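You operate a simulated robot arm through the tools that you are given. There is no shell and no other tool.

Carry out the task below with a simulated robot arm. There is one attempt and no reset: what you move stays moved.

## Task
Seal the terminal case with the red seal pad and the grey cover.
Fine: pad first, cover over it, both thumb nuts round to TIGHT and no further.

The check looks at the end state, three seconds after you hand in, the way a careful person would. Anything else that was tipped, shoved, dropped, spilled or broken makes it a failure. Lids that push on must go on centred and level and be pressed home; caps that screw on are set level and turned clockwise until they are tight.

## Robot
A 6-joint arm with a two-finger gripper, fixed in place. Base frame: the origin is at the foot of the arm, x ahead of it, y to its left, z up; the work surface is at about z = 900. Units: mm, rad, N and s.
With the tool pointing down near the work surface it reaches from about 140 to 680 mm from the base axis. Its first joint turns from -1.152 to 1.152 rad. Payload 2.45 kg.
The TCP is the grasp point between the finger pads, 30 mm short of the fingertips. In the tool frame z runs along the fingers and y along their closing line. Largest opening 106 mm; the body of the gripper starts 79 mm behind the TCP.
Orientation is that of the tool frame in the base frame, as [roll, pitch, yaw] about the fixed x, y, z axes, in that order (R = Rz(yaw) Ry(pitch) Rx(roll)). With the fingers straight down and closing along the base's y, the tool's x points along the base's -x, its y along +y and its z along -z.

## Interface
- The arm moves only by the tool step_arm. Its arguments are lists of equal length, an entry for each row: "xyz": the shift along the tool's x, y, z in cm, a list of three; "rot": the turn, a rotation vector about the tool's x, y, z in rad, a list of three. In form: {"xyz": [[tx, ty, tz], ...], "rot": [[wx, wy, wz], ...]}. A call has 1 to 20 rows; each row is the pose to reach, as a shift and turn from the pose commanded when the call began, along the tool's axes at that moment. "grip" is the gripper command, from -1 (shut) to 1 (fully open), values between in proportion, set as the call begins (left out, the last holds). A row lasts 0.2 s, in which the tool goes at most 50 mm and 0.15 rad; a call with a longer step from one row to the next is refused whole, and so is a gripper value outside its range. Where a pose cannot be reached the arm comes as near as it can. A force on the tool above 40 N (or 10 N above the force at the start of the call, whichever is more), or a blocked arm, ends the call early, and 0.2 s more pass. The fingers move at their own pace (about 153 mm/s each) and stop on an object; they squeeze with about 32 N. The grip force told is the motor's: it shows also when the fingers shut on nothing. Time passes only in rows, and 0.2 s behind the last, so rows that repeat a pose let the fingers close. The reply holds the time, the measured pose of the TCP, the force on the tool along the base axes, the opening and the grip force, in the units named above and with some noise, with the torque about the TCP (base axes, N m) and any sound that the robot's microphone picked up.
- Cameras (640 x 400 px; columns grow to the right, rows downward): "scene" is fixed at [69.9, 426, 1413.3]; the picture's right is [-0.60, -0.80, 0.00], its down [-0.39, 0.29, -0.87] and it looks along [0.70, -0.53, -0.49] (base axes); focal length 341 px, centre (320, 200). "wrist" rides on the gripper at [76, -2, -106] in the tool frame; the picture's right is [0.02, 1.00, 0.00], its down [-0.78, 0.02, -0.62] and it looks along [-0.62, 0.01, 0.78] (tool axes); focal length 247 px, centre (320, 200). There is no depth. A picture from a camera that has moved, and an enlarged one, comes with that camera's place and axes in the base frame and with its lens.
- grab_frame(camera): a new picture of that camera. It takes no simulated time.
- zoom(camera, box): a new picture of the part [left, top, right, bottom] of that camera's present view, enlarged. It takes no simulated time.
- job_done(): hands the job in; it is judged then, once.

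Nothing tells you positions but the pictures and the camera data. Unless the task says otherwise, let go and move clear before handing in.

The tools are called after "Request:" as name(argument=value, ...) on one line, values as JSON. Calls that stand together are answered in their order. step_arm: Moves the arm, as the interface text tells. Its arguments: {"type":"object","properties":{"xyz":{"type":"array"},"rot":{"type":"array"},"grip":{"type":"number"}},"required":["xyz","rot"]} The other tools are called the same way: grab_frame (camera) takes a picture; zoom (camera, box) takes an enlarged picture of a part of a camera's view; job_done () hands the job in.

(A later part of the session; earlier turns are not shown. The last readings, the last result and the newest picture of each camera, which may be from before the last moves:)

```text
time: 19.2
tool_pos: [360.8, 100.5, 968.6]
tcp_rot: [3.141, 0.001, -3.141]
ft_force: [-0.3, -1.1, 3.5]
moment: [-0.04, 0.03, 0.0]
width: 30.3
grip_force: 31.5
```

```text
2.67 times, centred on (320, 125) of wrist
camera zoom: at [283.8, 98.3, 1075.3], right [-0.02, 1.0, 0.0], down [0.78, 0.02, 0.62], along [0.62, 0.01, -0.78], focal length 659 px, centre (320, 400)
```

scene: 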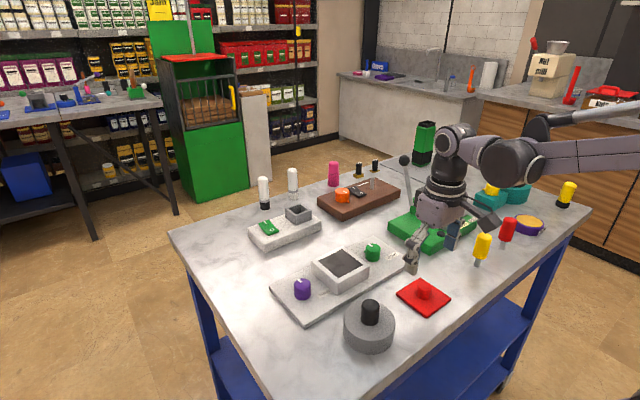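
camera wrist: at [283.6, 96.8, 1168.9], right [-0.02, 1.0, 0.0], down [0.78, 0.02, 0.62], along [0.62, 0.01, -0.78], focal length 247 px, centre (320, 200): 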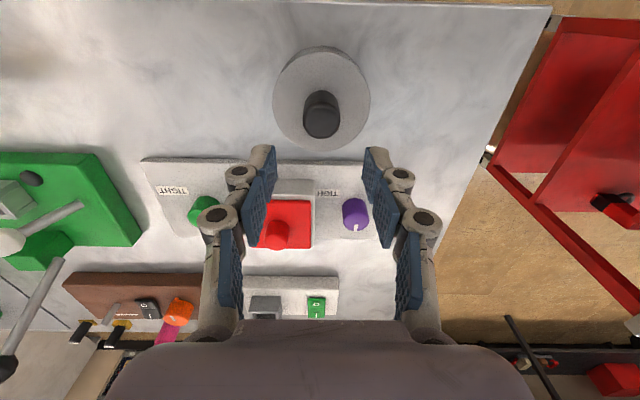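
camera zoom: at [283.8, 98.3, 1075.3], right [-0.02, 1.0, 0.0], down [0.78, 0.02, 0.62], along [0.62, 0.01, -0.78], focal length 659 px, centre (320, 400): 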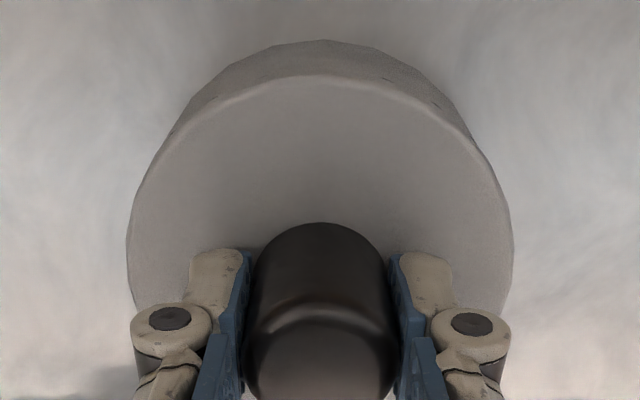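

The cover's knob is held (30 mm). I'll lift it straight up, high enough to clear the pad knob.

Request:
step_arm(xyz=[[0, 0, -0.8], [0, 0, -2.0], [0, 0, -4.0], [0, 0, -6.0], [0, 0, -8.0], [0, 0, -10.0], [0, 0, -11.0], [0, 0, -11.0]], rot=[[0, 0, 0], [0, 0, 0], [0, 0, 0], [0, 0, 0], [0, 0, 0], [0, 0, 0], [0, 0, 0], [0, 0, 0]])

Request:
grab_frame(camera="wrist")

Request:
grab_frame(camera="scene")

Request:
zoom(camera="scene", box=[320, 180, 440, 300])

```text
time: 21.0
tool_pos: [360.5, 99.9, 1079.5]
tcp_rot: [3.141, 0.002, 3.141]
ft_force: [-0.4, 0.3, -1.1]
moment: [-0.03, 0.0, -0.02]
width: 30.6
grip_force: 31.8
```

```text
taken
camera wrist: at [283.5, 98.2, 1186.4], right [-0.02, 1.0, 0.0], down [0.78, 0.02, 0.62], along [0.62, 0.01, -0.78], focal length 247 px, centre (320, 200)
```

wrist: 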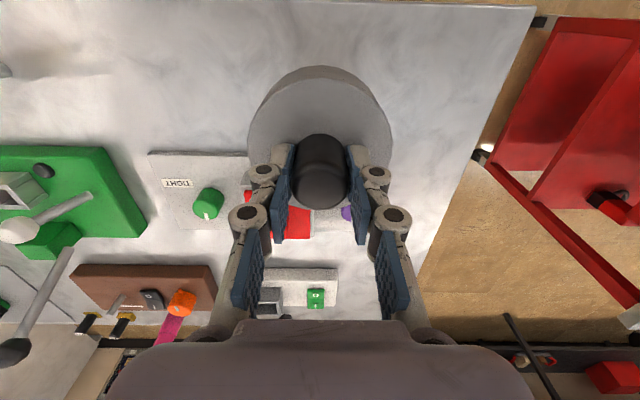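

```text
taken
```

scene: 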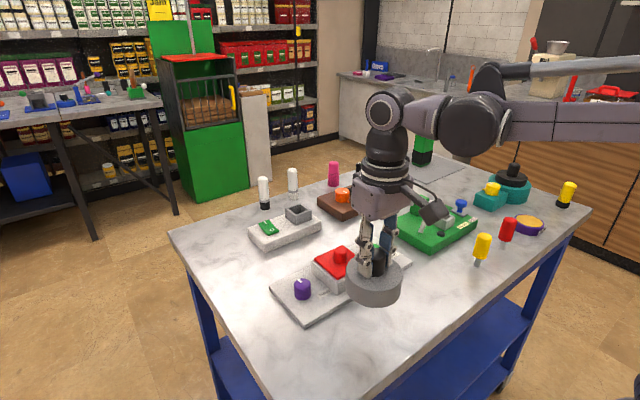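

```text
3.33 times, centred on (380, 240) of scene
camera zoom: at [69.9, 426.0, 1413.3], right [-0.6, -0.8, 0.0], down [-0.39, 0.29, -0.87], along [0.7, -0.53, -0.49], focal length 1136 px, centre (120, 67)
```

zoom: 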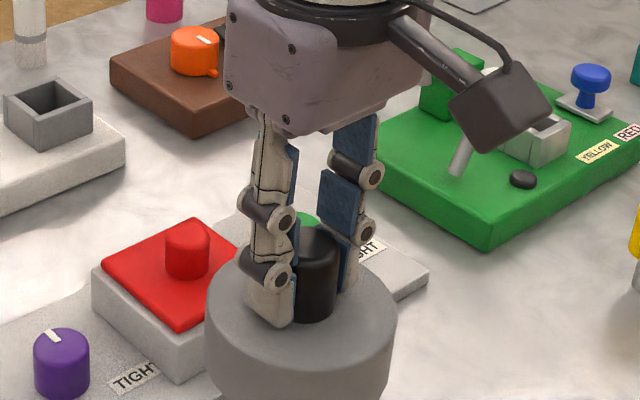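

The cover is up and level, with nothing else disturbed. I'll carry it to above the case centre.

Request:
step_arm(xyz=[[-2.4, -0.9, 0], [-4.8, -1.8, 0], [-7.2, -2.7, 0], [-9.6, -3.5, 0], [-12.0, -4.3, 0], [-14.07, -5.02, 0], [-14.07, -5.02, 0], [-14.07, -5.02, 0]], rot=[[0, 0, 0], [0, 0, 0], [0, 0, 0], [0, 0, 0], [0, 0, 0], [0, 0, 0], [0, 0, 0], [0, 0, 0]])

Request:
grab_frame(camera="wrist")

Request:
zoom(camera="scene", box=[280, 180, 400, 300])

Request:
zoom(camera="wrist", box=[240, 30, 400, 150])

```text
time: 22.8
tool_pos: [501.6, 49.4, 1079.8]
tcp_rot: [-3.141, 0.002, 3.14]
ft_force: [0.5, -0.3, -1.9]
moment: [0.01, -0.04, 0.01]
width: 30.2
grip_force: 32.2
```

```text
taken
camera wrist: at [424.9, 48.5, 1185.6], right [-0.02, 1.0, 0.0], down [0.78, 0.02, 0.62], along [0.62, 0.01, -0.78], focal length 247 px, centre (320, 200)
```

wrist: 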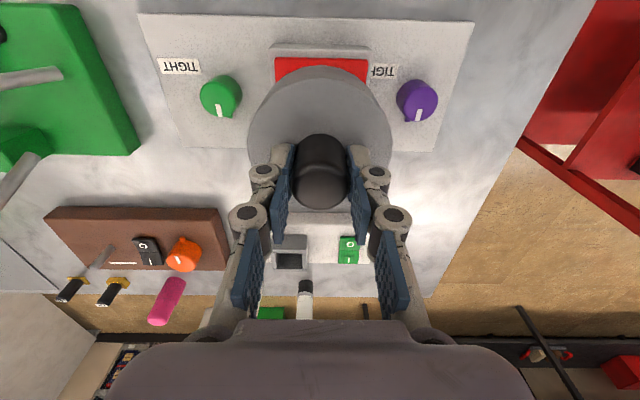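

```text
3.33 times, centred on (340, 240) of scene
camera zoom: at [69.9, 426.0, 1413.3], right [-0.6, -0.8, 0.0], down [-0.39, 0.29, -0.87], along [0.7, -0.53, -0.49], focal length 1136 px, centre (253, 67)
```

zoom: 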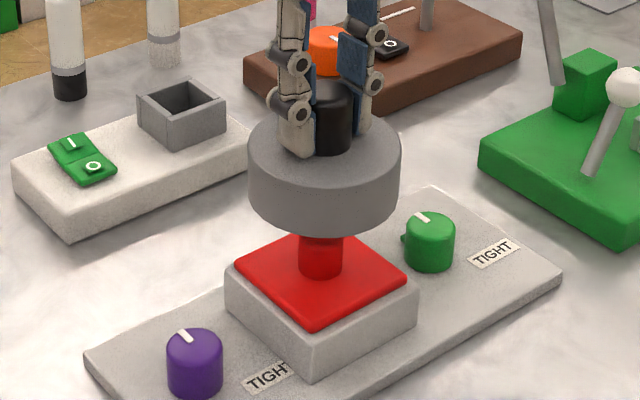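

```text
3.33 times, centred on (320, 90) of wrist
camera zoom: at [424.9, 48.5, 1185.6], right [-0.02, 1.0, 0.0], down [0.78, 0.02, 0.62], along [0.62, 0.01, -0.78], focal length 823 px, centre (320, 567)
```

zoom: 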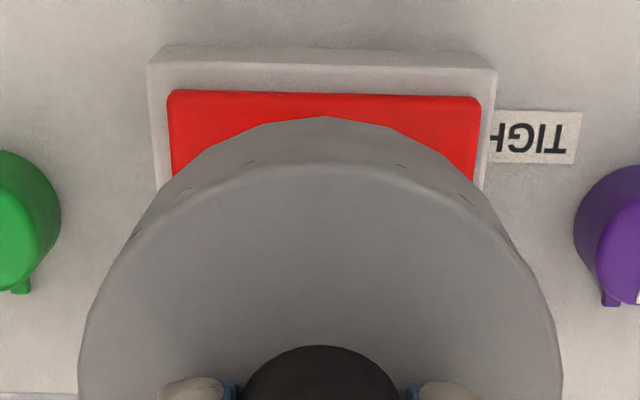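

The cover is centred over the pad and case, within about 0.5 mm. I'll lower in stages, first to just above the pad knob's height.

Request:
step_arm(xyz=[[0, 0, 1.0], [0, 0, 2.0], [0, 0, 3.0], [0, 0, 3.3], [0, 0, 3.3]], rot=[[0, 0, 0], [0, 0, 0], [0, 0, 0], [0, 0, 0], [0, 0, 0]])

Request:
zoom(camera="wrist", box=[240, 30, 400, 150])

Request:
zoom(camera="scene", box=[290, 190, 400, 290])

```text
time: 24.0
tool_pos: [499.9, 49.9, 1046.1]
tcp_rot: [-3.141, 0.002, 3.141]
ft_force: [-0.6, 0.3, -1.6]
moment: [-0.01, -0.01, -0.01]
width: 30.5
grip_force: 32.3
```

```text
3.33 times, centred on (320, 90) of wrist
camera zoom: at [424.2, 48.2, 1152.9], right [-0.02, 1.0, 0.0], down [0.78, 0.02, 0.62], along [0.62, 0.01, -0.78], focal length 823 px, centre (320, 567)
```

zoom: 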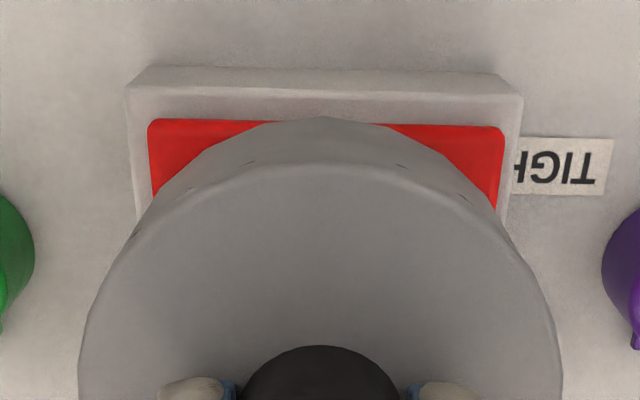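

```text
4.00 times, centred on (345, 240) of scene
camera zoom: at [69.9, 426.0, 1413.3], right [-0.6, -0.8, 0.0], down [-0.39, 0.29, -0.87], along [0.7, -0.53, -0.49], focal length 1363 px, centre (220, 40)
```

zoom: 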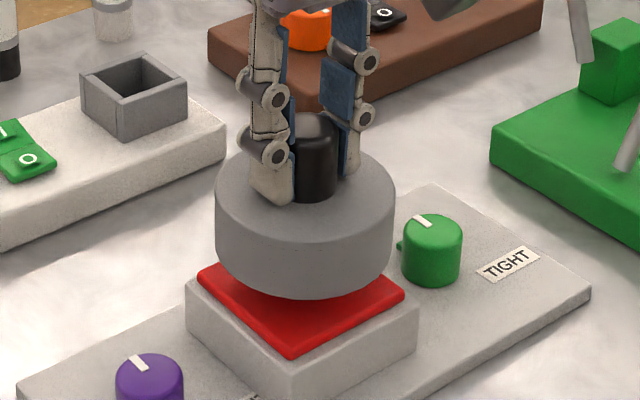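

The cover's rim is just above the pad knob's top and still centred. I'll continue down slowly. If the cover is hollow it should pass over the red knob.

Request:
step_arm(xyz=[[-0.05, 0.04, 0.15], [-0.05, 0.04, 0.3], [-0.05, 0.04, 0.45], [-0.05, 0.04, 0.6], [-0.05, 0.04, 0.75], [-0.05, 0.04, 0.9], [-0.05, 0.04, 0.9]], rot=[[0, 0, 0], [0, 0, 0], [0, 0, 0], [0, 0, 0], [0, 0, 0], [0, 0, 0], [0, 0, 0]])

Request:
zoom(camera="wrist", box=[240, 30, 400, 150])

Request:
zoom(camera="scene", box=[290, 190, 400, 290])

```text
time: 25.6
tool_pos: [502.0, 50.4, 1037.0]
tcp_rot: [-3.141, 0.001, 3.141]
ft_force: [-0.4, -0.5, -1.1]
moment: [0.01, -0.01, 0.01]
width: 30.3
grip_force: 31.9
```

```text
3.33 times, centred on (320, 90) of wrist
camera zoom: at [424.8, 48.2, 1143.6], right [-0.02, 1.0, 0.0], down [0.78, 0.02, 0.62], along [0.62, 0.01, -0.78], focal length 823 px, centre (320, 567)
```

zoom: 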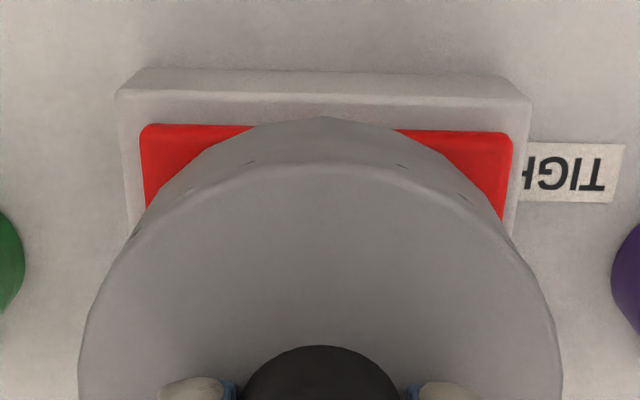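

```text
4.00 times, centred on (345, 240) of scene
camera zoom: at [69.9, 426.0, 1413.3], right [-0.6, -0.8, 0.0], down [-0.39, 0.29, -0.87], along [0.7, -0.53, -0.49], focal length 1363 px, centre (220, 40)
```

zoom: 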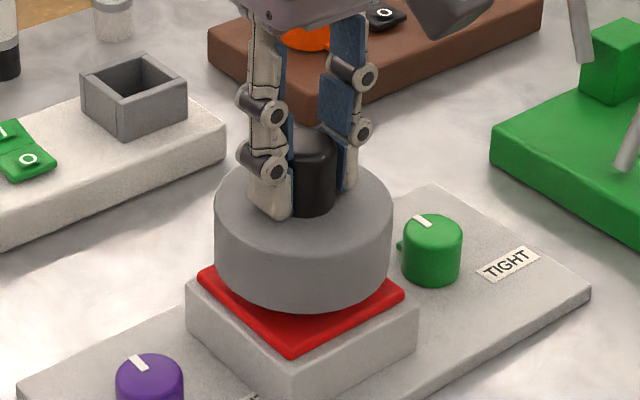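

The cover passed over the red knob, so it is hollow. I'll lower another 1.5 cm with a tiny y correction, then go to contact.

Request:
step_arm(xyz=[[-0.02, 0.05, 0.25], [-0.02, 0.05, 0.5], [-0.02, 0.05, 0.75], [-0.02, 0.05, 1.0], [-0.02, 0.05, 1.25], [-0.02, 0.05, 1.45], [-0.02, 0.05, 1.45]], rot=[[0, 0, 0], [0, 0, 0], [0, 0, 0], [0, 0, 0], [0, 0, 0], [0, 0, 0], [0, 0, 0]])

Request:
zoom(camera="wrist", box=[240, 30, 400, 150])

Request:
zoom(camera="scene", box=[290, 190, 400, 290])

```text
time: 27.2
tool_pos: [503.1, 50.4, 1022.6]
tcp_rot: [-3.141, 0.001, 3.141]
ft_force: [-0.8, -0.3, -1.6]
moment: [0.01, 0.01, -0.04]
width: 30.3
grip_force: 31.9
```

```text
3.33 times, centred on (320, 90) of wrist
camera zoom: at [425.0, 49.0, 1129.0], right [-0.02, 1.0, 0.0], down [0.78, 0.02, 0.62], along [0.62, 0.01, -0.78], focal length 823 px, centre (320, 567)
```

zoom: 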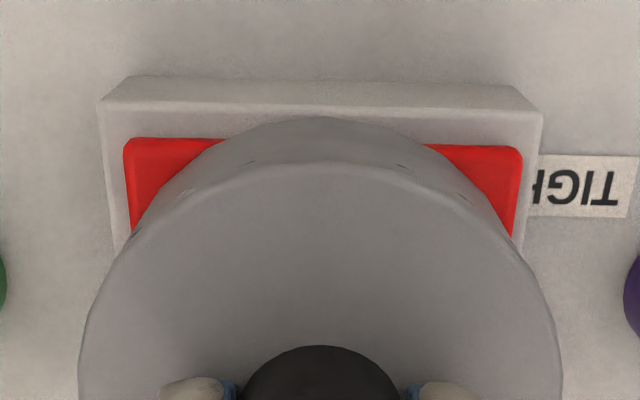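

```text
4.00 times, centred on (345, 240) of scene
camera zoom: at [69.9, 426.0, 1413.3], right [-0.6, -0.8, 0.0], down [-0.39, 0.29, -0.87], along [0.7, -0.53, -0.49], focal length 1363 px, centre (220, 40)
```

zoom: 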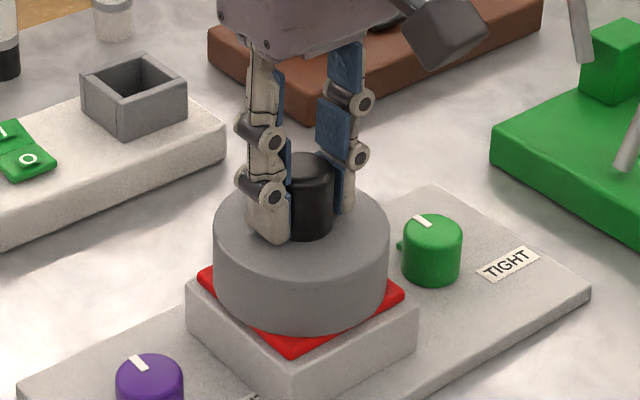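

Centred and about 3–4 mm above the pad. I'll go down in 1 mm rows until contact.

Request:
step_arm(xyz=[[0, 0, 0.1], [0, 0, 0.2], [0, 0, 0.3], [0, 0, 0.4], [0, 0, 0.45]], rot=[[0, 0, 0], [0, 0, 0], [0, 0, 0], [0, 0, 0], [0, 0, 0]])

Request:
zoom(camera="wrist", box=[240, 30, 400, 150])

Request:
zoom(camera="scene", box=[290, 190, 400, 290])

```text
time: 28.4
tool_pos: [501.1, 51.7, 1019.7]
tcp_rot: [3.141, 0.001, -3.141]
ft_force: [0.3, -0.5, 24.1]
moment: [0.0, -0.01, 0.01]
width: 30.4
grip_force: 32.0
```

```text
3.33 times, centred on (320, 90) of wrist
camera zoom: at [424.7, 48.9, 1125.1], right [-0.02, 1.0, 0.0], down [0.78, 0.02, 0.62], along [0.62, 0.01, -0.78], focal length 823 px, centre (320, 567)
```

zoom: 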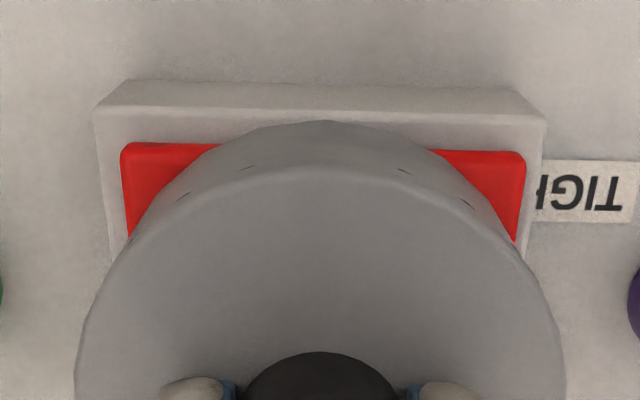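

```text
4.00 times, centred on (345, 240) of scene
camera zoom: at [69.5, 426.0, 1413.4], right [-0.6, -0.8, 0.0], down [-0.39, 0.29, -0.87], along [0.7, -0.53, -0.49], focal length 1363 px, centre (220, 40)
```

zoom: 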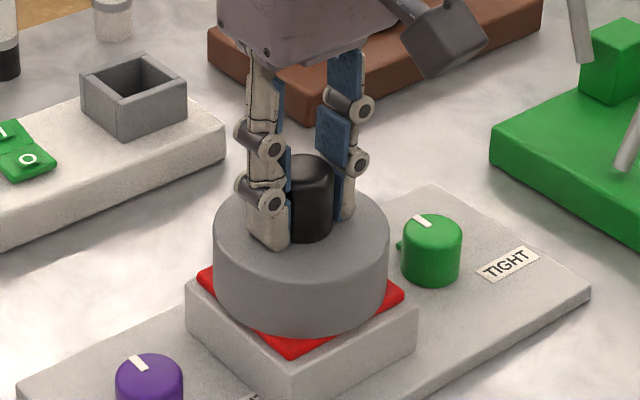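

The cover is seated on the pad with 24 N straight down and no tilting torque. I'll ease the load, release and rise.

Request:
step_arm(xyz=[[0, 0, -0.05], [0, 0, -0.1], [0, 0, -0.1]], rot=[[0, 0, 0], [0, 0, 0], [0, 0, 0]])

Request:
step_arm(xyz=[[0, 0, 0], [0, 0, 0], [0, 0, 0]], rot=[[0, 0, 0], [0, 0, 0], [0, 0, 0]], grip=0.0)

Request:
step_arm(xyz=[[0, 0, -1.0], [0, 0, -3.0], [0, 0, -5.0], [0, 0, -7.0], [0, 0, -7.0]], rot=[[0, 0, 0], [0, 0, 0], [0, 0, 0], [0, 0, 0], [0, 0, 0]])

Request:
grab_frame(camera="wrist")

Request:
zoom(camera="scene", box=[280, 190, 400, 310])

Request:
zoom(camera="wrist", box=[240, 30, 400, 180])

```text
time: 29.2
tool_pos: [500.8, 50.7, 1020.0]
tcp_rot: [-3.141, 0.0, -3.141]
ft_force: [-0.4, -0.6, 2.4]
moment: [0.03, 0.03, 0.0]
width: 30.2
grip_force: 31.8
```

```text
time: 30.0
tool_pos: [500.8, 50.1, 1019.7]
tcp_rot: [3.141, 0.002, -3.141]
ft_force: [0.4, -1.0, -0.2]
moment: [0.0, 0.01, 0.02]
width: 52.9
grip_force: 0.1
```

```text
time: 31.2
tool_pos: [501.0, 50.4, 1090.0]
tcp_rot: [-3.141, 0.002, -3.139]
ft_force: [0.7, -0.1, 0.4]
moment: [0.0, -0.02, -0.02]
width: 53.0
grip_force: 0.1
```

```text
taken
camera wrist: at [425.1, 48.6, 1196.5], right [-0.02, 1.0, 0.0], down [0.78, 0.02, 0.62], along [0.62, 0.01, -0.78], focal length 247 px, centre (320, 200)
```

wrist: 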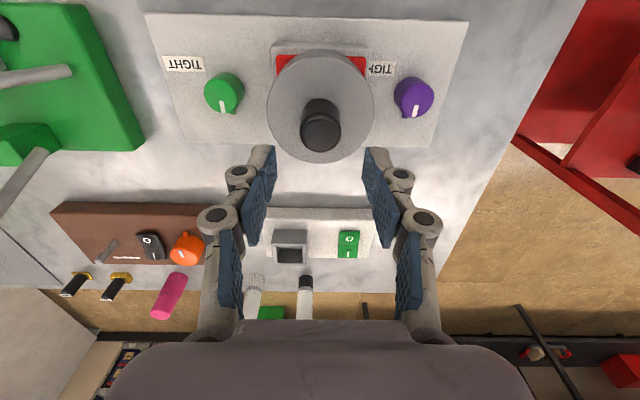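

```text
3.33 times, centred on (340, 250) of scene
camera zoom: at [69.9, 426.0, 1413.3], right [-0.6, -0.8, 0.0], down [-0.39, 0.29, -0.87], along [0.7, -0.53, -0.49], focal length 1136 px, centre (253, 33)
```

zoom: 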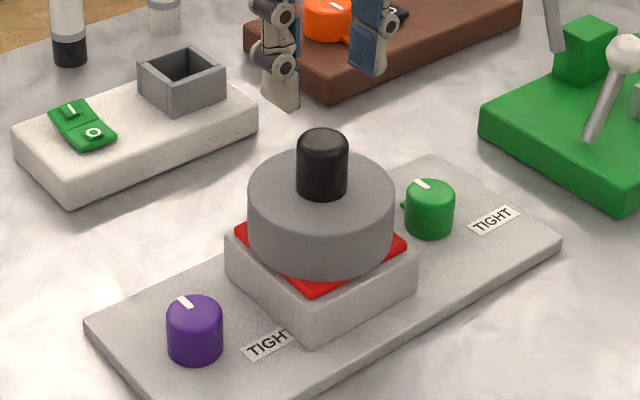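

```text
2.67 times, centred on (320, 105) of wrist
camera zoom: at [425.1, 48.6, 1196.5], right [-0.02, 1.0, 0.0], down [0.78, 0.02, 0.62], along [0.62, 0.01, -0.78], focal length 659 px, centre (320, 453)
```

zoom: 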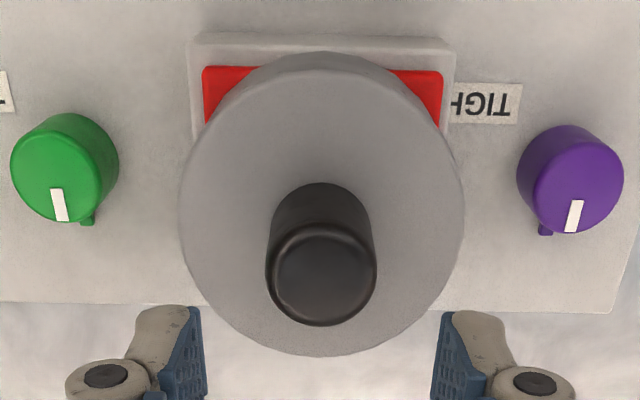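

The cover sits level and centred over the pad. Next are the thumb nuts, starting with purple, so I'll move above it for a close look at its mark and label.

Request:
step_arm(xyz=[[0.1, 2.5, 0], [0.2, 5.0, 0], [0.3, 7.5, 0], [0.3, 9.7, 1.5], [0.3, 9.7, 4.0], [0.3, 9.7, 4.0]], rot=[[0, 0, 0], [0, 0, 0], [0, 0, 0], [0, 0, 0], [0, 0, 0], [0, 0, 0]])

Request:
grab_frame(camera="wrist")

Request:
zoom(camera="wrist", box=[240, 50, 400, 175])

Request:
zoom(camera="scene", box=[270, 180, 390, 310])

```text
time: 32.6
tool_pos: [497.6, 148.7, 1049.2]
tcp_rot: [3.141, 0.002, 3.141]
ft_force: [0.6, 0.2, 0.4]
moment: [0.01, 0.03, -0.03]
width: 52.9
grip_force: 0.1
```

```text
taken
camera wrist: at [421.4, 146.0, 1155.4], right [-0.02, 1.0, 0.0], down [0.78, 0.02, 0.62], along [0.62, 0.01, -0.78], focal length 247 px, centre (320, 200)
```

wrist: 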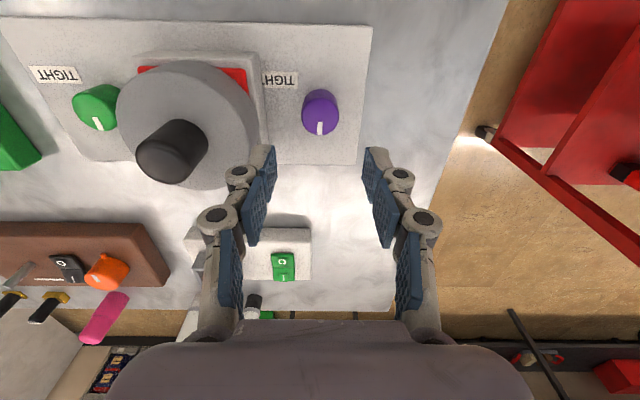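

```text
3.20 times, centred on (320, 112) of wrist
camera zoom: at [421.4, 146.0, 1155.4], right [-0.02, 1.0, 0.0], down [0.78, 0.02, 0.62], along [0.62, 0.01, -0.78], focal length 790 px, centre (320, 480)
```

zoom: 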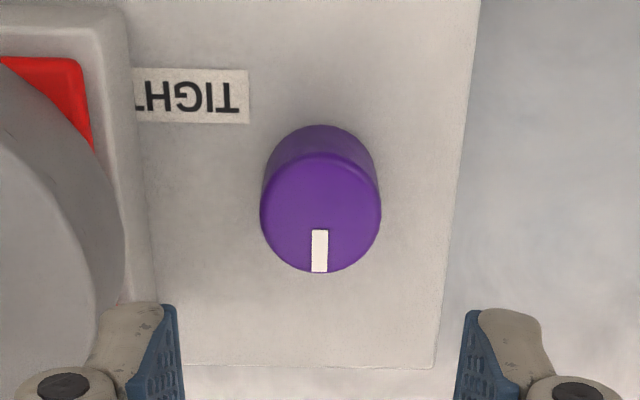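

```text
3.08 times, centred on (330, 245) of scene
camera zoom: at [69.9, 426.0, 1413.3], right [-0.6, -0.8, 0.0], down [-0.39, 0.29, -0.87], along [0.7, -0.53, -0.49], focal length 1048 px, centre (289, 62)
```

zoom: 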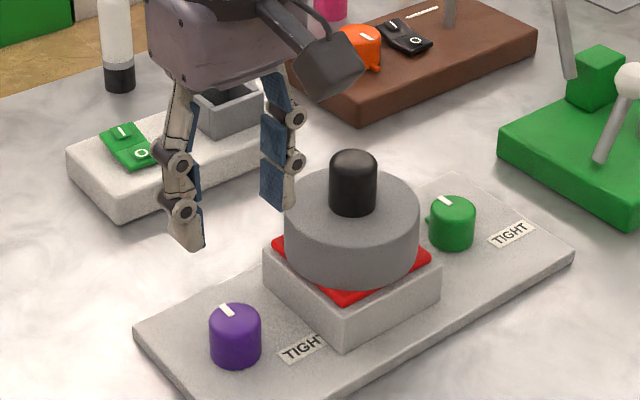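

The purple nut is centred at about (500, 148) with its mark pointing exactly +x. Both labels measure 120° clockwise from there. I'll descend around it with the fingers closing along y, clear of the low lug on its +x side.

Request:
step_arm(xyz=[[-0.26, 0, 2.0], [-0.26, 0, 4.0], [-0.26, 0, 6.0], [-0.26, 0, 8.0], [-0.26, 0, 8.5], [-0.26, 0, 8.5]], rot=[[0, 0, 0], [0, 0, 0], [0, 0, 0], [0, 0, 0], [0, 0, 0], [0, 0, 0]])

Request:
grab_frame(camera="wrist")

Request:
zoom(camera="wrist", box=[220, 80, 420, 230])

Request:
zoom(camera="scene", box=[270, 190, 390, 310])

```text
time: 34.0
tool_pos: [500.9, 147.3, 964.4]
tcp_rot: [3.14, 0.002, 3.141]
ft_force: [-0.4, 0.0, 0.0]
moment: [0.01, -0.01, 0.0]
width: 53.0
grip_force: 0.0
```

```text
taken
camera wrist: at [424.4, 145.6, 1070.2], right [-0.02, 1.0, 0.0], down [0.78, 0.02, 0.62], along [0.62, 0.01, -0.78], focal length 247 px, centre (320, 200)
```

wrist: 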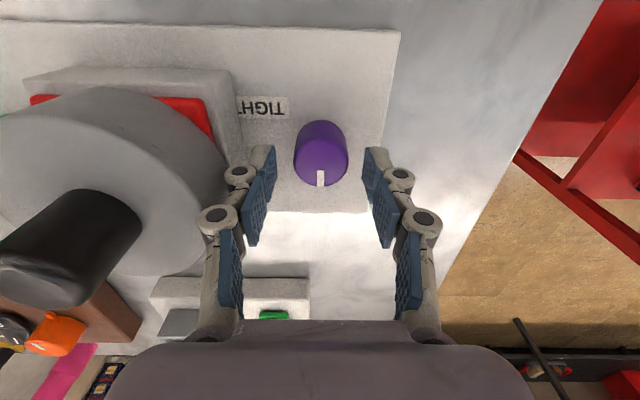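

```text
2.67 times, centred on (320, 155) of wrist
camera zoom: at [424.4, 145.6, 1070.2], right [-0.02, 1.0, 0.0], down [0.78, 0.02, 0.62], along [0.62, 0.01, -0.78], focal length 659 px, centre (320, 320)
```

zoom: 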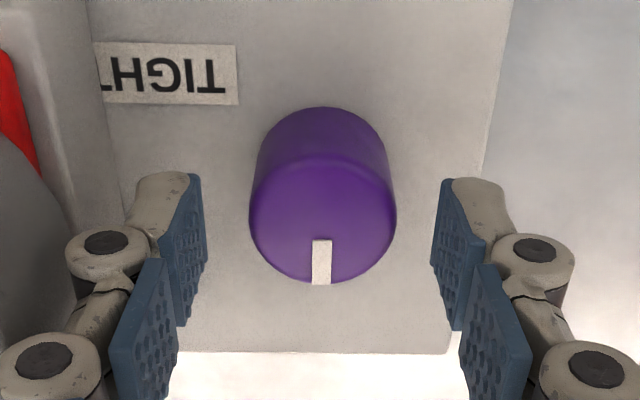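

```text
3.33 times, centred on (330, 250) of scene
camera zoom: at [69.9, 426.0, 1413.3], right [-0.6, -0.8, 0.0], down [-0.39, 0.29, -0.87], along [0.7, -0.53, -0.49], focal length 1136 px, centre (287, 33)
```

zoom: 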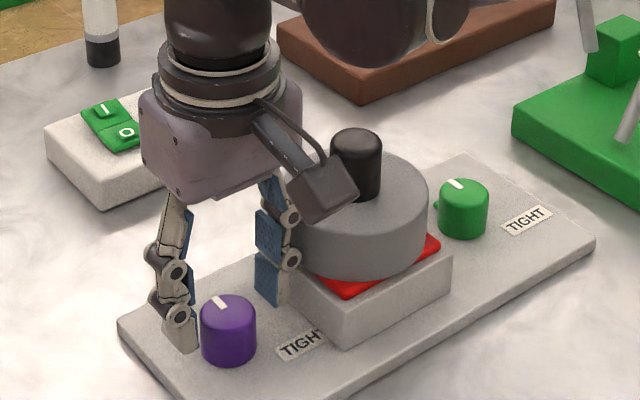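

The fingers straddle the purple nut evenly. I'll go down 1.6 cm, so the tips stay above the plate, and then close.

Request:
step_arm(xyz=[[0, 0, 0.8], [0, 0, 1.6], [0, 0, 1.6]], rot=[[0, 0, 0], [0, 0, 0], [0, 0, 0]])

Request:
step_arm(xyz=[[0, 0, 0], [0, 0, 0], [0, 0, 0], [0, 0, 0]], rot=[[0, 0, 0], [0, 0, 0], [0, 0, 0], [0, 0, 0]], grip=-1)

Request:
zoom(camera="wrist", box=[220, 80, 420, 230])

Request:
zoom(camera="scene", box=[270, 220, 350, 310])

```text
time: 34.8
tool_pos: [500.7, 148.2, 948.4]
tcp_rot: [-3.141, 0.003, 3.141]
ft_force: [0.3, -0.4, 0.3]
moment: [0.0, 0.0, 0.02]
width: 52.8
grip_force: 0.0
```

```text
time: 35.8
tool_pos: [501.1, 147.1, 948.3]
tcp_rot: [3.14, 0.003, 3.141]
ft_force: [1.9, 6.3, 3.7]
moment: [0.18, -0.03, -0.01]
width: 33.7
grip_force: 44.7
```

```text
2.67 times, centred on (320, 155) of wrist
camera zoom: at [424.6, 146.0, 1054.5], right [-0.02, 1.0, 0.0], down [0.78, 0.02, 0.62], along [0.62, 0.02, -0.78], focal length 659 px, centre (320, 320)
```

zoom: 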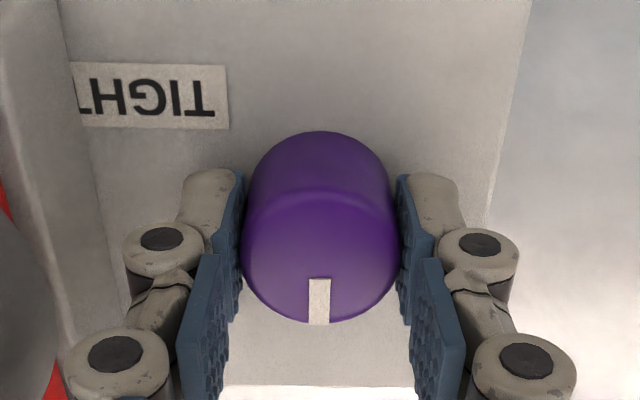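

```text
4.44 times, centred on (310, 265) of scene
camera zoom: at [69.9, 426.2, 1413.3], right [-0.6, -0.8, 0.0], down [-0.39, 0.29, -0.87], along [0.7, -0.53, -0.49], focal length 1514 px, centre (364, -89)
```

zoom: 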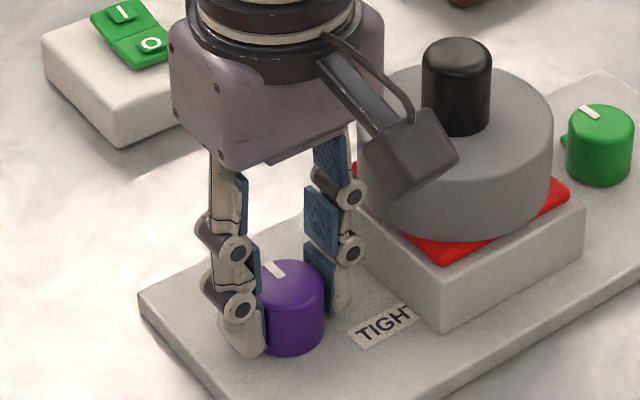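

The purple nut is gripped at 33.7 mm. I'll turn clockwise (+ about the tool's z) by about 0.4 rad first, checking torque and for slip.

Request:
step_arm(xyz=[[0, 0.04, 0], [0, 0.04, 0], [0, 0.04, 0], [0, 0.04, 0], [0, 0.04, 0]], rot=[[0, 0, 0.1], [0, 0, 0.2], [0, 0, 0.3], [0, 0, 0.4], [0, 0, 0.4]])

Request:
zoom(camera="wrist", box=[220, 80, 420, 230])

Request:
zoom(camera="scene", box=[270, 220, 350, 310])

```text
time: 37.0
tool_pos: [500.9, 147.3, 947.6]
tcp_rot: [3.139, 0.0, 2.739]
ft_force: [-1.4, 0.9, 1.2]
moment: [-0.21, -0.21, -0.02]
width: 33.2
grip_force: 44.9
```

```text
2.67 times, centred on (320, 155) of wrist
camera zoom: at [430.1, 175.8, 1054.6], right [0.37, 0.93, 0.0], down [0.73, -0.29, 0.62], along [0.58, -0.23, -0.78], focal length 659 px, centre (320, 320)
```

zoom: 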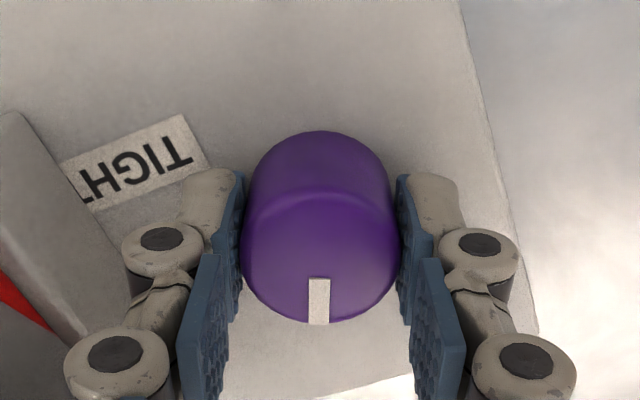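

```text
4.44 times, centred on (310, 265) of scene
camera zoom: at [69.8, 426.0, 1413.3], right [-0.6, -0.8, 0.0], down [-0.39, 0.29, -0.87], along [0.7, -0.53, -0.49], focal length 1514 px, centre (364, -89)
```

zoom: 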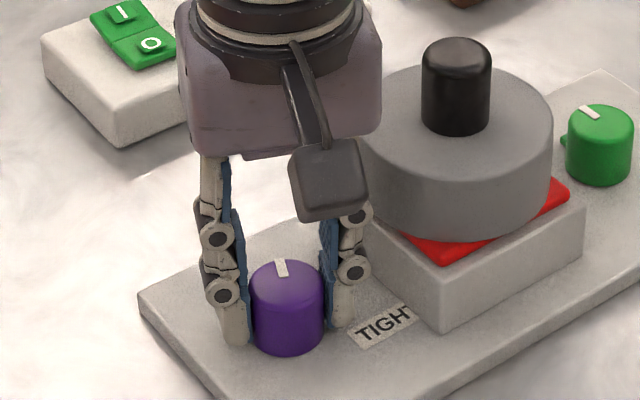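

The nut turns with the gripper without slipping and the torque is low. I'll continue clockwise to about 1.6 rad in total.

Request:
step_arm(xyz=[[0, 0, 0], [0, 0, 0], [0, 0, 0], [0, 0, 0], [0, 0, 0], [0, 0, 0], [0, 0, 0], [0, 0, 0], [0, 0, 0], [0, 0, 0], [0, 0, 0]], rot=[[0, 0, 0.12], [0, 0, 0.24], [0, 0, 0.36], [0, 0, 0.48], [0, 0, 0.6], [0, 0, 0.72], [0, 0, 0.84], [0, 0, 0.96], [0, 0, 1.08], [0, 0, 1.2], [0, 0, 1.2]])

Request:
zoom(camera="wrist", box=[220, 80, 420, 230])

Request:
zoom(camera="scene", box=[270, 220, 350, 310])

```text
time: 39.4
tool_pos: [499.5, 146.8, 949.1]
tcp_rot: [-3.139, 0.002, 1.54]
ft_force: [-13.2, -20.0, -16.9]
moment: [0.22, 0.2, 0.03]
width: 33.3
grip_force: 45.0
```

```text
2.67 times, centred on (320, 155) of wrist
camera zoom: at [501.1, 223.4, 1054.5], right [1.0, -0.01, 0.0], down [-0.01, -0.78, 0.62], along [-0.01, -0.62, -0.78], focal length 659 px, centre (320, 320)
```

zoom: 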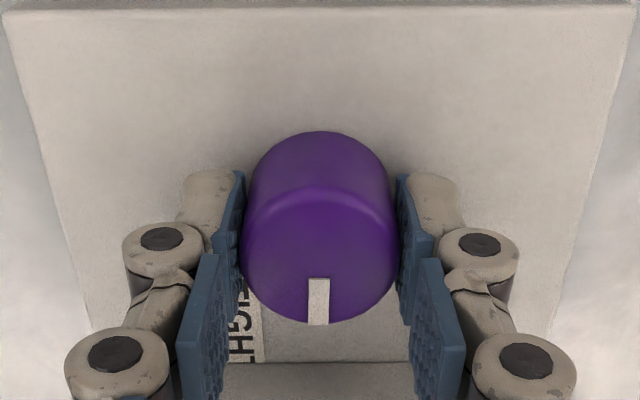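

```text
4.44 times, centred on (310, 265) of scene
camera zoom: at [69.8, 425.6, 1413.5], right [-0.6, -0.8, 0.0], down [-0.39, 0.29, -0.87], along [0.7, -0.53, -0.49], focal length 1514 px, centre (364, -89)
```

zoom: 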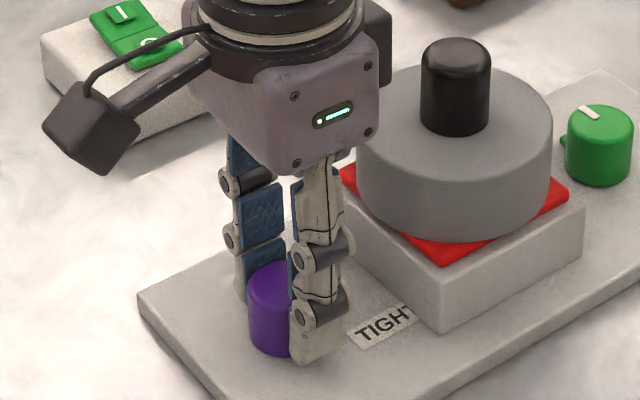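

The nut is following well, but side and downward forces are building. The nut is probably screwing down a little and my axis is slightly off. I'll shift the tool to relieve that and continue to about 1.9 rad.

Request:
step_arm(xyz=[[-0.1, -0.07, 0.08], [-0.1, -0.07, 0.08], [-0.1, -0.07, 0.08]], rot=[[0, 0, 0], [0, 0, 0], [0, 0, 0]])

```text
time: 40.2
tool_pos: [499.8, 147.3, 948.4]
tcp_rot: [-3.141, 0.002, 1.544]
ft_force: [-7.0, -11.4, 4.0]
moment: [-1.25, 0.44, 0.03]
width: 33.5
grip_force: 44.6
```

Request:
step_arm(xyz=[[-0.08, -0.05, 0], [-0.08, -0.05, 0], [-0.08, -0.05, 0], [-0.08, -0.05, 0.01], [-0.08, -0.05, 0.01]], rot=[[0, 0, 0], [0, 0, 0.1], [0, 0, 0.2], [0, 0, 0.3], [0, 0, 0.3]])

Request:
zoom(camera="wrist", box=[220, 80, 420, 230])

Request:
zoom(camera="scene", box=[270, 220, 350, 310])

```text
time: 41.4
tool_pos: [499.6, 147.1, 948.9]
tcp_rot: [3.139, -0.003, 1.241]
ft_force: [-3.9, -3.8, 28.7]
moment: [-0.36, 0.25, -0.03]
width: 33.5
grip_force: 44.8
```

```text
2.67 times, centred on (320, 155) of wrist
camera zoom: at [522.5, 219.3, 1054.8], right [0.95, -0.3, 0.0], down [-0.24, -0.75, 0.62], along [-0.19, -0.59, -0.79], focal length 659 px, centre (320, 320)
```

zoom: 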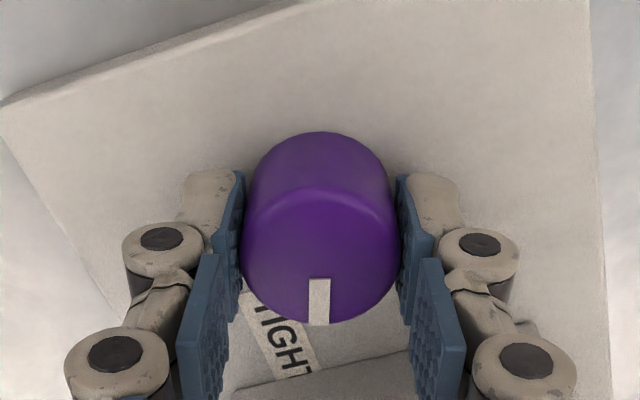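

```text
4.44 times, centred on (310, 265) of scene
camera zoom: at [69.3, 425.8, 1413.5], right [-0.6, -0.8, 0.0], down [-0.39, 0.29, -0.87], along [0.7, -0.53, -0.49], focal length 1514 px, centre (364, -89)
```

zoom: 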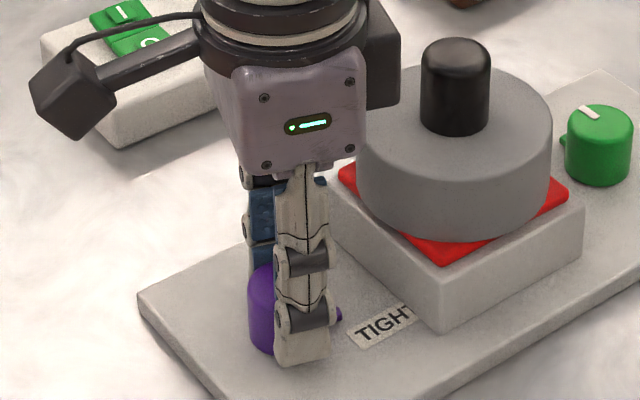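

The mark is nearing the label and the upward force has grown to 29 N. I'll raise the tool about 1 mm to relieve it, then turn the last 0.2 rad.

Request:
step_arm(xyz=[[-0.03, 0, -0.1], [-0.03, 0, -0.1]], rot=[[0, 0, 0], [0, 0, 0]])

Request:
step_arm(xyz=[[0, 0, 0], [0, 0, 0], [0, 0, 0], [0, 0, 0]], rot=[[0, 0, 0.05], [0, 0, 0.1], [0, 0, 0.15], [0, 0, 0.15]])

Request:
grab_frame(camera="wrist")

Request:
zoom(camera="wrist", box=[220, 80, 420, 230])

Request:
zoom(camera="scene", box=[270, 220, 350, 310])

```text
time: 42.0
tool_pos: [498.3, 146.4, 948.2]
tcp_rot: [3.14, -0.004, 1.244]
ft_force: [-2.9, 0.2, 11.5]
moment: [0.19, 0.01, 0.01]
width: 33.6
grip_force: 44.6
```

```text
time: 43.0
tool_pos: [499.8, 147.8, 948.8]
tcp_rot: [3.141, -0.001, 1.092]
ft_force: [-4.1, 6.9, -1.6]
moment: [0.43, -0.15, 0.0]
width: 33.1
grip_force: 45.9
```

```text
taken
camera wrist: at [533.1, 215.2, 1054.8], right [0.9, -0.44, 0.0], down [-0.35, -0.7, 0.62], along [-0.27, -0.56, -0.78], focal length 247 px, centre (320, 200)
```

wrist: 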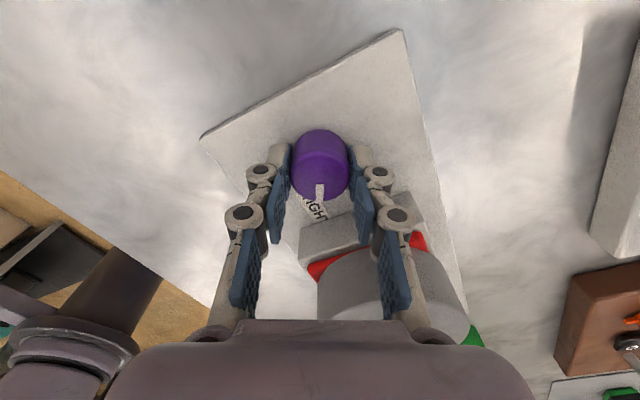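

```text
2.67 times, centred on (320, 155) of wrist
camera zoom: at [533.1, 215.2, 1054.8], right [0.9, -0.44, 0.0], down [-0.35, -0.7, 0.62], along [-0.27, -0.56, -0.78], focal length 659 px, centre (320, 320)
```

zoom: 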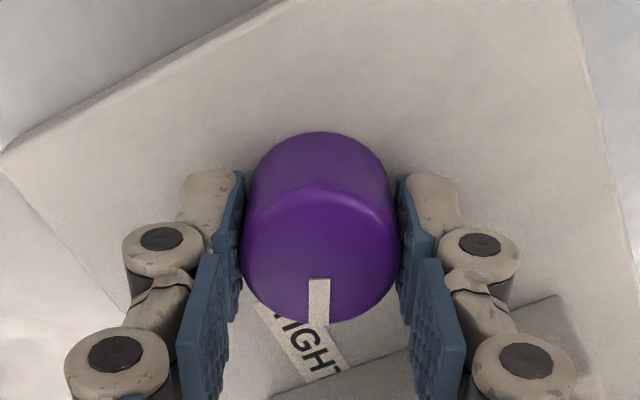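

```text
4.44 times, centred on (310, 265) of scene
camera zoom: at [69.8, 426.2, 1413.3], right [-0.6, -0.8, 0.0], down [-0.39, 0.29, -0.87], along [0.7, -0.53, -0.49], focal length 1514 px, centre (364, -89)
```

zoom: 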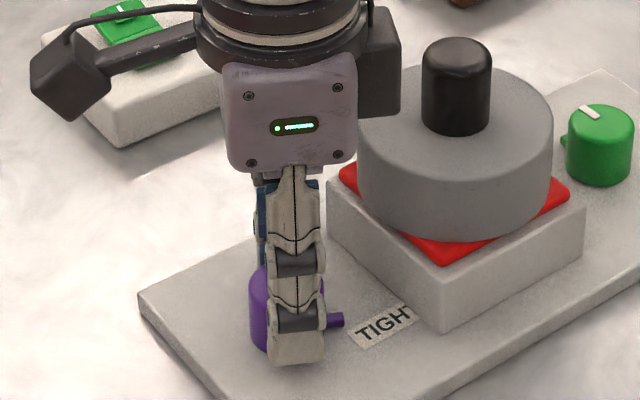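

The mark is now at about 117°, just short of the 120° label direction, and forces are low. I'll turn the last 0.05 rad.

Request:
step_arm(xyz=[[0, 0, 0], [0, 0, 0], [0, 0, 0]], rot=[[0, 0, 0.025], [0, 0, 0.05], [0, 0, 0.05]])

Request:
zoom(camera="wrist", box=[260, 120, 380, 230])

```text
time: 43.8
tool_pos: [499.3, 146.3, 949.2]
tcp_rot: [3.141, -0.002, 1.041]
ft_force: [-5.0, 11.7, -7.0]
moment: [0.49, 0.0, -0.02]
width: 33.4
grip_force: 45.0
```

```text
3.64 times, centred on (320, 175) of wrist
camera zoom: at [536.4, 213.5, 1054.8], right [0.87, -0.49, 0.0], down [-0.38, -0.69, 0.62], along [-0.3, -0.54, -0.78], focal length 898 px, centre (320, 291)
```

zoom: 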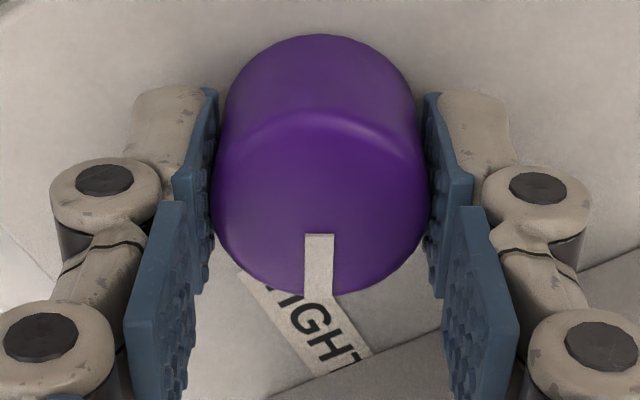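

The mark now points at the middle of the TIGHT label, with a total turn of about 2.10 rad. I'll open and rise.

Request:
step_arm(xyz=[[0, 0, 0], [0, 0, 0], [0, 0, 0]], rot=[[0, 0, 0], [0, 0, 0], [0, 0, 0]], grip=0.0)

Request:
step_arm(xyz=[[0, 0, -1.0], [0, 0, -3.0], [0, 0, -6.0], [0, 0, -9.0], [0, 0, -9.0]], rot=[[0, 0, 0], [0, 0, 0], [0, 0, 0], [0, 0, 0], [0, 0, 0]])

Request:
grab_frame(camera="wrist")

Request:
zoom(camera="wrist", box=[240, 50, 400, 175])

Request:
zoom(camera="scene", box=[270, 220, 350, 310])

```text
time: 44.6
tool_pos: [499.4, 146.3, 949.0]
tcp_rot: [3.14, -0.002, 1.04]
ft_force: [0.4, 0.0, 0.7]
moment: [-0.05, 0.0, -0.01]
width: 52.9
grip_force: 0.1
```

```text
time: 45.8
tool_pos: [499.7, 145.6, 1038.5]
tcp_rot: [3.139, -0.002, 1.041]
ft_force: [-0.2, -0.3, -0.2]
moment: [-0.03, 0.01, -0.02]
width: 52.8
grip_force: 0.1
```

```text
taken
camera wrist: at [536.9, 211.6, 1144.7], right [0.87, -0.49, 0.0], down [-0.38, -0.69, 0.62], along [-0.3, -0.54, -0.78], focal length 247 px, centre (320, 200)
```

wrist: 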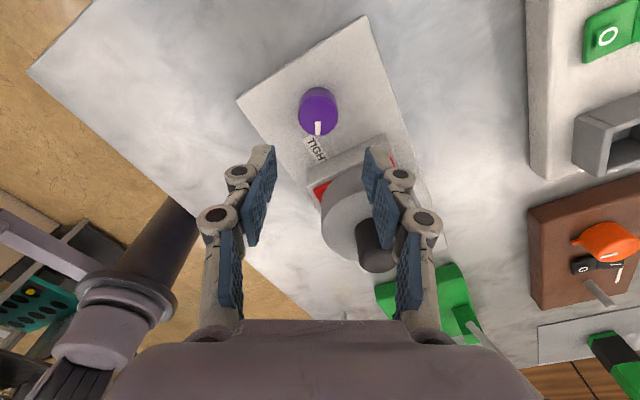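

```text
3.20 times, centred on (320, 112) of wrist
camera zoom: at [536.9, 211.6, 1144.7], right [0.87, -0.49, 0.0], down [-0.38, -0.69, 0.62], along [-0.3, -0.54, -0.78], focal length 790 px, centre (320, 480)
```

zoom: 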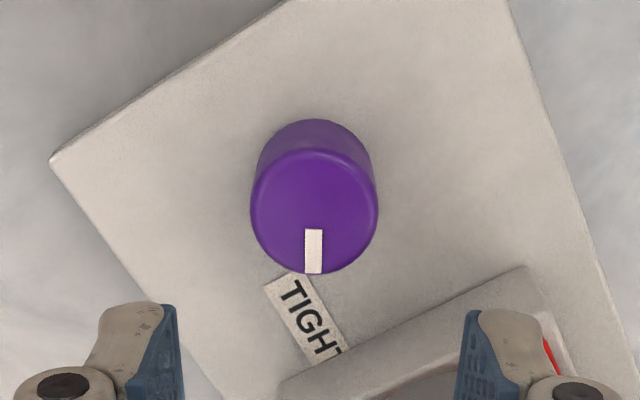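

```text
4.44 times, centred on (310, 265) of scene
camera zoom: at [69.9, 426.0, 1413.3], right [-0.6, -0.8, 0.0], down [-0.39, 0.29, -0.87], along [0.7, -0.53, -0.49], focal length 1514 px, centre (364, -89)
```

zoom: 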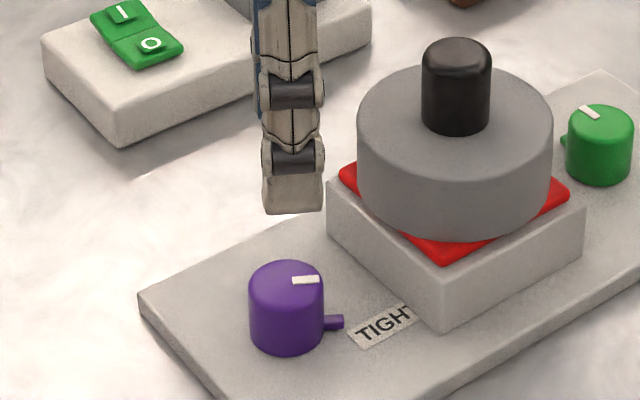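

The purple nut's mark measures about 120° and points at its TIGHT label. The cover and pad are undisturbed. I'll rise, cross over the cover at a safe height to the green nut, and turn the wrist back past neutral so the clockwise stroke has room.

Request:
step_arm(xyz=[[0, 0, -2.0], [0, 0, -4.0], [0, 0, -6.0], [-1.68, 0.97, -6.2], [-3.37, 1.93, -6.2], [-5.05, 2.9, -6.2], [-6.73, 3.86, -6.2], [-8.42, 4.83, -6.2], [-10.1, 5.79, -6.2], [-11.78, 6.76, -6.2], [-13.46, 7.72, -6.2], [-15.15, 8.69, -6.2], [-16.83, 9.65, -6.2], [-16.83, 9.65, -6.2], [-16.83, 9.65, -6.2], [-16.83, 9.65, -6.2], [-16.83, 9.65, -6.2], [-16.83, 9.65, -6.2], [-16.83, 9.65, -6.2]], rot=[[0, 0, -0.147], [0, 0, -0.294], [0, 0, -0.441], [0, 0, -0.588], [0, 0, -0.735], [0, 0, -0.882], [0, 0, -1.029], [0, 0, -1.176], [0, 0, -1.323], [0, 0, -1.47], [0, 0, -1.617], [0, 0, -1.764], [0, 0, -1.911], [0, 0, -2.058], [0, 0, -2.1], [0, 0, -2.1], [0, 0, -2.1], [0, 0, -2.1], [0, 0, -2.1]])

Request:
grab_frame(camera="wrist")

Request:
grab_frame(camera="scene")

```text
time: 49.8
tool_pos: [497.7, -48.3, 1101.4]
tcp_rot: [3.141, 0.004, 3.14]
ft_force: [0.4, 0.2, 0.3]
moment: [-0.02, -0.01, 0.04]
width: 53.0
grip_force: 0.0
```

```text
taken
camera wrist: at [421.2, -49.7, 1206.5], right [-0.02, 1.0, 0.0], down [0.78, 0.02, 0.62], along [0.62, 0.01, -0.78], focal length 247 px, centre (320, 200)
```

wrist: 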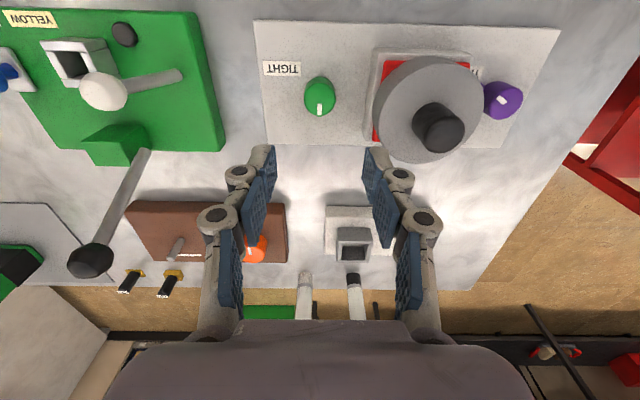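

```text
taken
```

scene: 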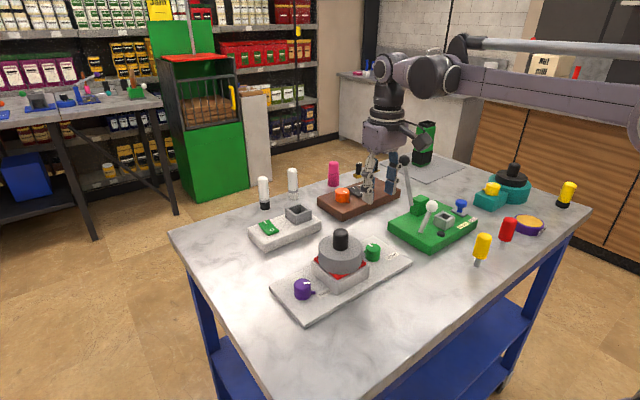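

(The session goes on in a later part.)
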